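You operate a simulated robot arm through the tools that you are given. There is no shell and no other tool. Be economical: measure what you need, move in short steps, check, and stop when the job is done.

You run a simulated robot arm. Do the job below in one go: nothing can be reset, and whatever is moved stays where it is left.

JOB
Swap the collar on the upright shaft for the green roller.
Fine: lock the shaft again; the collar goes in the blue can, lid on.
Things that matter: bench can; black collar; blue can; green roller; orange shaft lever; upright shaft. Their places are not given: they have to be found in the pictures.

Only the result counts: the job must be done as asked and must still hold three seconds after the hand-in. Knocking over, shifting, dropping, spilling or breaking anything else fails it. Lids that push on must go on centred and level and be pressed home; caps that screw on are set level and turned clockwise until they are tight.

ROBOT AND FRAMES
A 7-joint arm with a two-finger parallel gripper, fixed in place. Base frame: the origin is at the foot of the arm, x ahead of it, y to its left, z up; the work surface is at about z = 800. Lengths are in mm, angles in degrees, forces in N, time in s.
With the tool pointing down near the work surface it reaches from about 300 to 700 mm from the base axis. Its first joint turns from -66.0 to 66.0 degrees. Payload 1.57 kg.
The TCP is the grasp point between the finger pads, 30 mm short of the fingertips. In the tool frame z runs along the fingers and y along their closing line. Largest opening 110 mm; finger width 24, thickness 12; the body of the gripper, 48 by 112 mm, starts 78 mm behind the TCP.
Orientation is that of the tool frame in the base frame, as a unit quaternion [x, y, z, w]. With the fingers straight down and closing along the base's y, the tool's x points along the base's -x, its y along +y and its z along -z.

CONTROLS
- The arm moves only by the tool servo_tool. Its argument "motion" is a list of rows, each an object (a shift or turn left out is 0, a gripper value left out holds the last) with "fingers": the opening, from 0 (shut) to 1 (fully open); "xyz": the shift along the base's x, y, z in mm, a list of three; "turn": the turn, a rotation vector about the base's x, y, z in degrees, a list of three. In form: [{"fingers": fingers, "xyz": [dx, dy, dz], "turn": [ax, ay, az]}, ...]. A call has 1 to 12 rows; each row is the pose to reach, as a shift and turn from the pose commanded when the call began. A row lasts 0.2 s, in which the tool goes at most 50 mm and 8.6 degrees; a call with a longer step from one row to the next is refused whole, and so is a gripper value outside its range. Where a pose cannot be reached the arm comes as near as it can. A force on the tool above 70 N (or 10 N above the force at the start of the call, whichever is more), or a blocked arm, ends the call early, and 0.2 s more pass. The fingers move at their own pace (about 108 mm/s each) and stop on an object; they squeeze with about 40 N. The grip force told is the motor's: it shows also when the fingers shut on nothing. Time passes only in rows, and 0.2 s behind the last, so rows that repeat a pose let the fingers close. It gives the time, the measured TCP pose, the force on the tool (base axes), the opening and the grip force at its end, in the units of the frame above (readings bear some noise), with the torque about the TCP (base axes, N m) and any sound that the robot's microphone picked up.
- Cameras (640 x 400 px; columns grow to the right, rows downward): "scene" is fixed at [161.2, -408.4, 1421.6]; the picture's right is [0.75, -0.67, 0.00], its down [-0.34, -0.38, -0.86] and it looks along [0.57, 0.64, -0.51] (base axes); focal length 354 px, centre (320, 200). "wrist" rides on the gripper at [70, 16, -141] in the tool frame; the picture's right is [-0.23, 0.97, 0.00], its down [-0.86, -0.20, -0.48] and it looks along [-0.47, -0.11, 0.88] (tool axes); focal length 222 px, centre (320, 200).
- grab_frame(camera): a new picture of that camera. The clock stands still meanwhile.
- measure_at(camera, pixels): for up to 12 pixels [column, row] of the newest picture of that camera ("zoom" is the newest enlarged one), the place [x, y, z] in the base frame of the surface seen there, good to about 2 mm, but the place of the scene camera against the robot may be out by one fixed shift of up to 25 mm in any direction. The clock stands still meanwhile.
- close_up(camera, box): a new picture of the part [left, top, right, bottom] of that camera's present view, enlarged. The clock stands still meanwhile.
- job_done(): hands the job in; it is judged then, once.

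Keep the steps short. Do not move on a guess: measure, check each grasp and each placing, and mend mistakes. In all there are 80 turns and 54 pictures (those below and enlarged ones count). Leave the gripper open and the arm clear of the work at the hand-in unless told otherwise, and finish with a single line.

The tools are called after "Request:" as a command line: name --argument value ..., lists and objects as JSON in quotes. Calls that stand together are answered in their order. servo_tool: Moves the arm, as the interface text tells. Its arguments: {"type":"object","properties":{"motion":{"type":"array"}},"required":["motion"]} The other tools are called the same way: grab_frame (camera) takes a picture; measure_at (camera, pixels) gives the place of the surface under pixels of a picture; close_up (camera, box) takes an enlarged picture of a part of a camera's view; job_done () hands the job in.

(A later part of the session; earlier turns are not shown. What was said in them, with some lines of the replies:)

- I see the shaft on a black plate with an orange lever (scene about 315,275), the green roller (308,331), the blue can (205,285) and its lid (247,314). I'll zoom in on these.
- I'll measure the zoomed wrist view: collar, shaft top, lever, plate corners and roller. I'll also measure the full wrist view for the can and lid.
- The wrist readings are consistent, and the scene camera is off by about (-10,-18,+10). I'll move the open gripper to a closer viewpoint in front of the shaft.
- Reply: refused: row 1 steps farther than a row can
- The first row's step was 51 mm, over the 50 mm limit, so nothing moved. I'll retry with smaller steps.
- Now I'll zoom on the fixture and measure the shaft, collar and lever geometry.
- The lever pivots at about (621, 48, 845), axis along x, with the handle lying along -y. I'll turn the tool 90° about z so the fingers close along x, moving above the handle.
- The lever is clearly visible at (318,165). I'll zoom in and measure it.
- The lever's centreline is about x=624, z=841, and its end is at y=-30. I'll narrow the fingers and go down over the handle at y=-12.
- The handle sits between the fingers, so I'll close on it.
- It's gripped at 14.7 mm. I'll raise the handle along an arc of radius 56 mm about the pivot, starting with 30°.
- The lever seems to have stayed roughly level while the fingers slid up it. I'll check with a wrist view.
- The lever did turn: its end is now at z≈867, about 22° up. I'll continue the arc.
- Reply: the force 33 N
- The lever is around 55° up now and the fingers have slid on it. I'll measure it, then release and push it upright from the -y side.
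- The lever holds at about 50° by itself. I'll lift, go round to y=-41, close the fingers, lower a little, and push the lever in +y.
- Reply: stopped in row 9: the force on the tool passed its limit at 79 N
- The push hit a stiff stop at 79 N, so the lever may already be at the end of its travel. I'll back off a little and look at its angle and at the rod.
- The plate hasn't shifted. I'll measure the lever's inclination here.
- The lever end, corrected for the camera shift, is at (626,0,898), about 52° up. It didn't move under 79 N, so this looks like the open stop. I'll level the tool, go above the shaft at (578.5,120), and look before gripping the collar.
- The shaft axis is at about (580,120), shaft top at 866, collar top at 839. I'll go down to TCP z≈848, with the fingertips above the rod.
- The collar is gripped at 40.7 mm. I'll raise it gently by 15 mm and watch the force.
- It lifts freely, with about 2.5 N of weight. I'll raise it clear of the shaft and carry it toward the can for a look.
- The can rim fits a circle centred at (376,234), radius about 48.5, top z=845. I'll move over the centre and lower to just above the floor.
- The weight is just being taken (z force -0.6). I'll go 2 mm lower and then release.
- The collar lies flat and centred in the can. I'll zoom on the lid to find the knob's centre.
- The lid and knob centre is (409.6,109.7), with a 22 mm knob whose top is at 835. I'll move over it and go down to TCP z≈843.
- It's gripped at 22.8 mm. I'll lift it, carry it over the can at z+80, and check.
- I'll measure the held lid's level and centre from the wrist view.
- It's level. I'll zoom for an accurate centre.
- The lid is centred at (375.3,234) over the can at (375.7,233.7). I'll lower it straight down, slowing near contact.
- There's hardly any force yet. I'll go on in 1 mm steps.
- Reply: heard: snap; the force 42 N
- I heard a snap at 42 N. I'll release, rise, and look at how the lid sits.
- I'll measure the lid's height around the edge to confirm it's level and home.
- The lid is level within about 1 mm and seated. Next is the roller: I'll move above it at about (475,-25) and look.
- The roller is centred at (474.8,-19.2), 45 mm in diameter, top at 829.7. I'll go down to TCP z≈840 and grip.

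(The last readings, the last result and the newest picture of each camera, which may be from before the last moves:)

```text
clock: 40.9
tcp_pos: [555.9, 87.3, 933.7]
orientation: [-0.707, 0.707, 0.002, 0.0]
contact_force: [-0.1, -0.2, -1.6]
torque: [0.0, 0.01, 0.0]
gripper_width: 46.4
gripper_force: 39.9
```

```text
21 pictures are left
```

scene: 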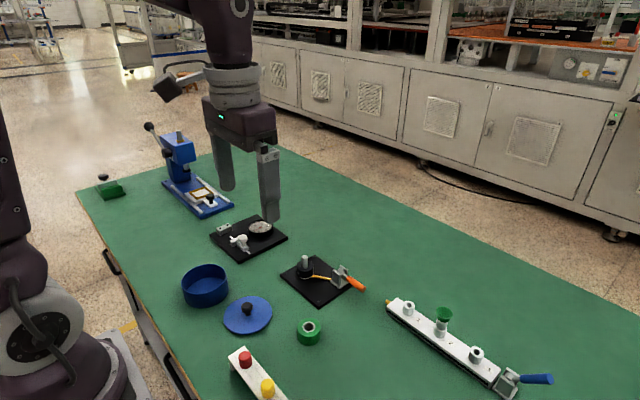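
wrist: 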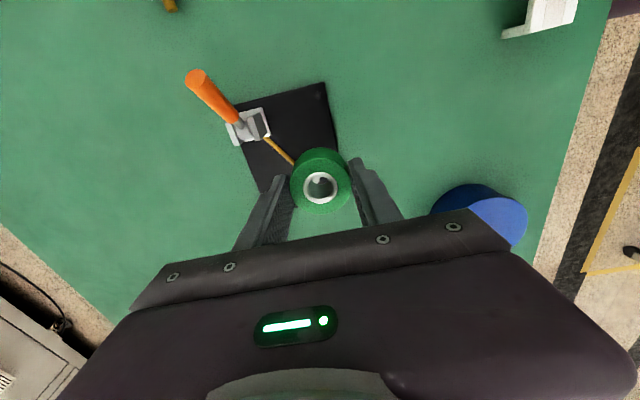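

The roller is held. I'll zoom and measure the bore centre against the TCP.

Request:
close_up --camera "wrist" --box '[260, 135, 380, 225]'

```text
4.44 times, centred on (320, 180) of wrist
```

zoom: 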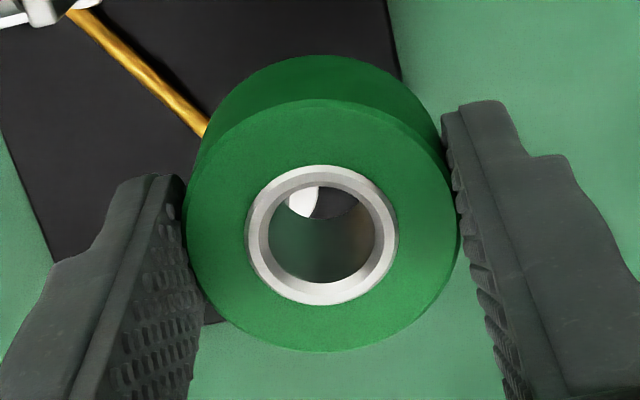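

Request:
measure_at --camera "zoom" --pixels '[[321, 168], [321, 303], [248, 236], [396, 233], [192, 230], [456, 225], [322, 102], [322, 348], [303, 202]]'

```text
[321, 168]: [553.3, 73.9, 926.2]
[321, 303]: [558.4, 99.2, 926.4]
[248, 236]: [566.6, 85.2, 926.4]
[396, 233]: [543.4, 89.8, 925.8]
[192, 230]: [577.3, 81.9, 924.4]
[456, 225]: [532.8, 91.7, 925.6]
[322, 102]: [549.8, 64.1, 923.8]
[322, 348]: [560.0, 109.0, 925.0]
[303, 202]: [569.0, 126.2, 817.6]
```

The roller's centre is at (555.2,87), matching the TCP. I'll move it over the shaft at (580,120) and check before lowering.

Request:
servo_tool --motion '[{"xyz": [12, 17, 0]}, {"xyz": [25.3, 34, 0]}, {"xyz": [25.3, 34, -15]}, {"xyz": [25.3, 34, -15]}]'

Request:
close_up --camera "wrist" --box '[260, 135, 380, 225]'

Request:
close_up --camera "scene" --box '[250, 190, 370, 290]'

```text
clock: 41.9
tcp_pos: [578.6, 120.1, 920.8]
orientation: [0.707, -0.707, 0.0, 0.001]
contact_force: [-0.2, 0.3, -0.2]
torque: [0.03, 0.01, 0.01]
gripper_width: 46.2
gripper_force: 40.2
```

```text
4.44 times, centred on (320, 180) of wrist
```

zoom: 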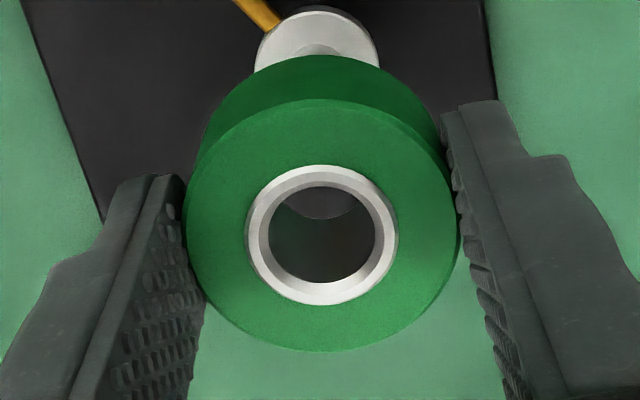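

```text
4.00 times, centred on (310, 240) of scene
```

zoom: 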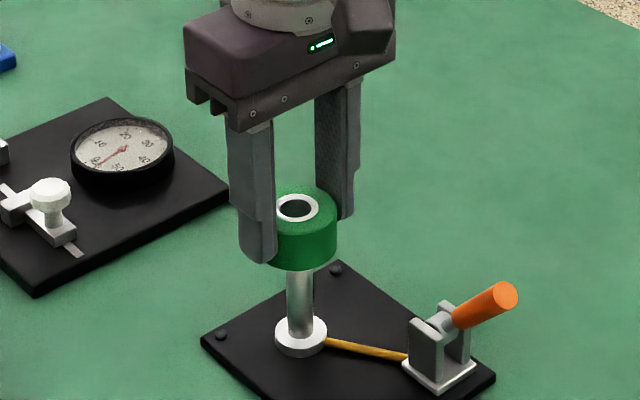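

The bore looks aligned with the shaft. I'll lower slowly past the shaft top first.

Request:
servo_tool --motion '[{"xyz": [0, 0, -6]}, {"xyz": [0, 0, -11]}, {"xyz": [0, 0, -15]}, {"xyz": [0, 0, -20]}, {"xyz": [0, 0, -26]}]'

```text
clock: 43.1
tcp_pos: [580.6, 119.1, 892.2]
orientation: [-0.707, 0.707, -0.001, -0.001]
contact_force: [0.0, 0.4, -0.5]
torque: [0.05, -0.01, -0.01]
gripper_width: 46.0
gripper_force: 39.6
```

No contact, so the roller is on the shaft. I'll lower on to the shoulder.

Request:
servo_tool --motion '[{"xyz": [0, 0, -8]}, {"xyz": [0, 0, -16]}, {"xyz": [0, 0, -24]}, {"xyz": [0, 0, -30]}, {"xyz": [0, 0, -34]}, {"xyz": [0, 0, -36]}, {"xyz": [0, 0, -38]}]'

```text
clock: 44.7
tcp_pos: [579.0, 119.0, 855.6]
orientation: [-0.706, 0.708, 0.0, 0.001]
contact_force: [1.9, 2.2, 9.9]
torque: [0.15, 0.01, -0.04]
gripper_width: 46.3
gripper_force: 40.3
```

It made contact at TCP z≈855.6, as expected for the shoulder. I'll release, lift clear and look.

Request:
servo_tool --motion '[{"fingers": 0.65}, {"fingers": 0.65}, {"xyz": [0, 0, 20]}, {"xyz": [0, 0, 55]}, {"xyz": [0, 0, 90]}, {"xyz": [0, -15, 110]}, {"xyz": [0, -15, 110]}]'

Request:
close_up --camera "scene" --box '[270, 220, 380, 310]'

Request:
grab_frame --camera "wrist"

```text
clock: 46.3
tcp_pos: [578.4, 103.0, 965.5]
orientation: [0.707, -0.707, -0.001, 0.0]
contact_force: [0.2, 0.2, 0.7]
torque: [-0.03, -0.01, 0.01]
gripper_width: 71.7
gripper_force: 0.0
```

```text
4.44 times, centred on (325, 265) of scene
```

zoom: 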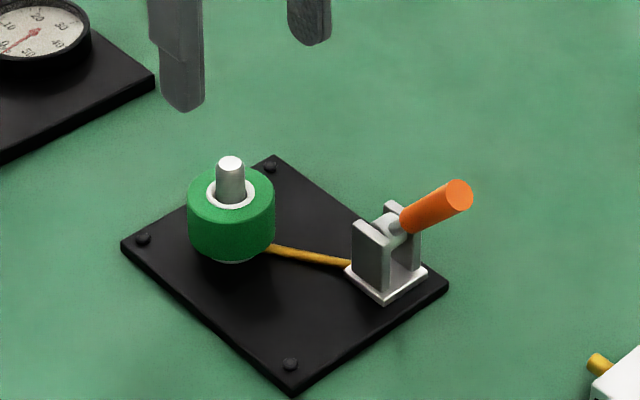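

```text
16 pictures are left
```

wrist: 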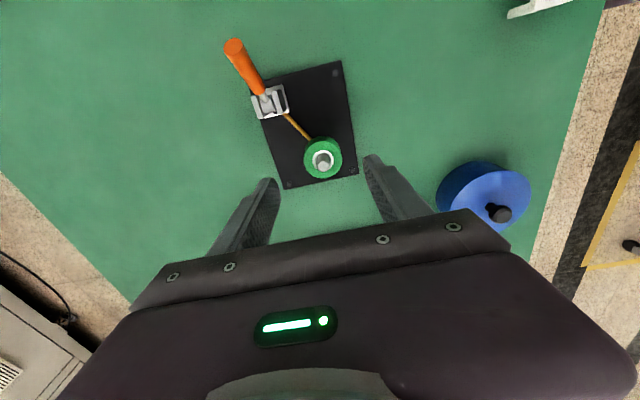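

The roller sits on the shoulder. Now to lock again: with closed fingers I'll go above the lever end at (624.5,-8) and press down along its path.

Request:
servo_tool --motion '[{"fingers": 0, "xyz": [12, -30, 0]}, {"xyz": [24, -60, 0]}, {"xyz": [36, -90, 0]}, {"xyz": [46, -111, 0]}, {"xyz": [46, -111, -15]}, {"xyz": [46, -111, -28]}, {"xyz": [46, -111, -36]}, {"xyz": [46, -111, -44]}, {"xyz": [46, -111, -52]}, {"xyz": [46, -111, -60]}, {"xyz": [46, -111, -66]}, {"xyz": [46, -111, -72]}]'

Request:
close_up --camera "scene" --box '[270, 200, 430, 310]'

```text
clock: 48.9
tcp_pos: [625.3, -5.9, 893.2]
orientation: [-0.707, 0.707, 0.002, 0.0]
contact_force: [-0.2, 0.5, 0.3]
torque: [-0.02, 0.01, -0.01]
gripper_width: 0.0
gripper_force: 20.9
```

```text
3.64 times, centred on (350, 255) of scene
```

zoom: 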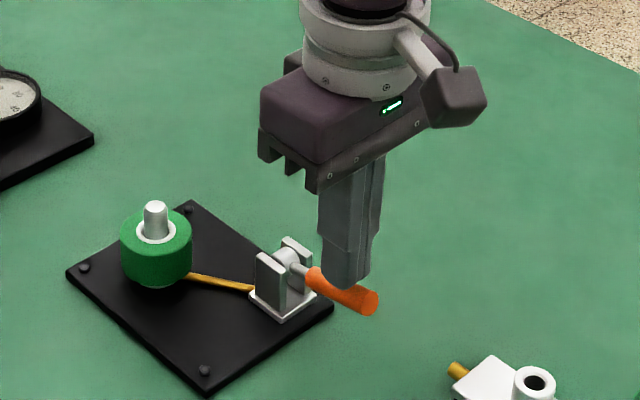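

The lever went down ahead of the fingers. I'll follow down to its original height (tips at 847) to be sure it's home.

Request:
servo_tool --motion '[{"xyz": [0, 0, -8]}, {"xyz": [0, 0, -12]}, {"xyz": [0, 0, -14]}, {"xyz": [0, 0, -16]}, {"xyz": [0, 0, -17]}, {"xyz": [0, 0, -18]}]'

```text
clock: 50.3
tcp_pos: [625.2, -7.8, 877.7]
orientation: [-0.707, 0.707, -0.001, 0.002]
contact_force: [-13.5, 0.9, 54.5]
torque: [0.2, 0.43, 0.02]
gripper_width: 0.1
gripper_force: 20.9
```

It presses against a firm stop with 54 N at tip height 848, the original locked position. I'll back away, open the gripper and check everything.

Request:
servo_tool --motion '[{"xyz": [0, 0, 20]}, {"xyz": [0, 0, 60]}, {"fingers": 0.6, "xyz": [-20, 0, 100]}, {"fingers": 1, "xyz": [-55, 0, 130]}, {"xyz": [-95, 0, 150]}, {"xyz": [-135, 0, 170]}, {"xyz": [-135, 0, 170]}]'

Request:
close_up --camera "scene" --box '[270, 230, 380, 310]'

Request:
grab_frame --camera "scene"

```text
clock: 51.9
tcp_pos: [488.8, -11.0, 1045.6]
orientation: [0.707, -0.707, -0.001, 0.0]
contact_force: [0.4, 0.4, -0.7]
torque: [0.03, 0.04, -0.02]
gripper_width: 110.1
gripper_force: 0.0
```

```text
5.00 times, centred on (325, 270) of scene
```

zoom: 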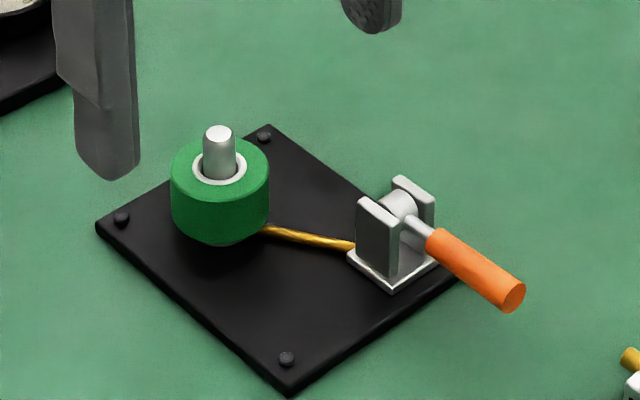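

```text
13 pictures are left
```

scene: 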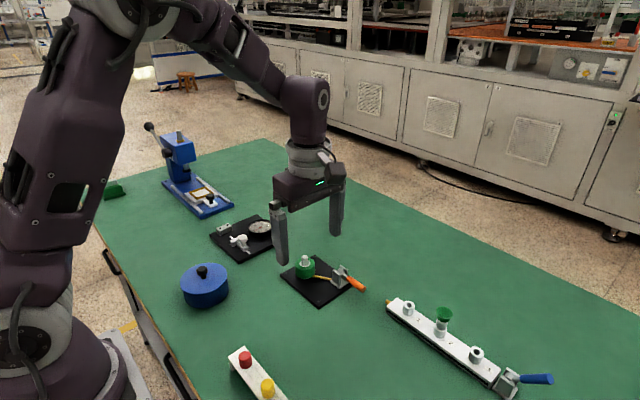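

The lever is back in its original position, the roller is on the shaft, the lid snapped on level, and the gripper is open and clear. I'm handing in.

Request:
job_done

```text
The job is handed in.
```

The green roller is on the shaft and the lever is locked again; the black collar is in the blue can with the lid snapped on level.
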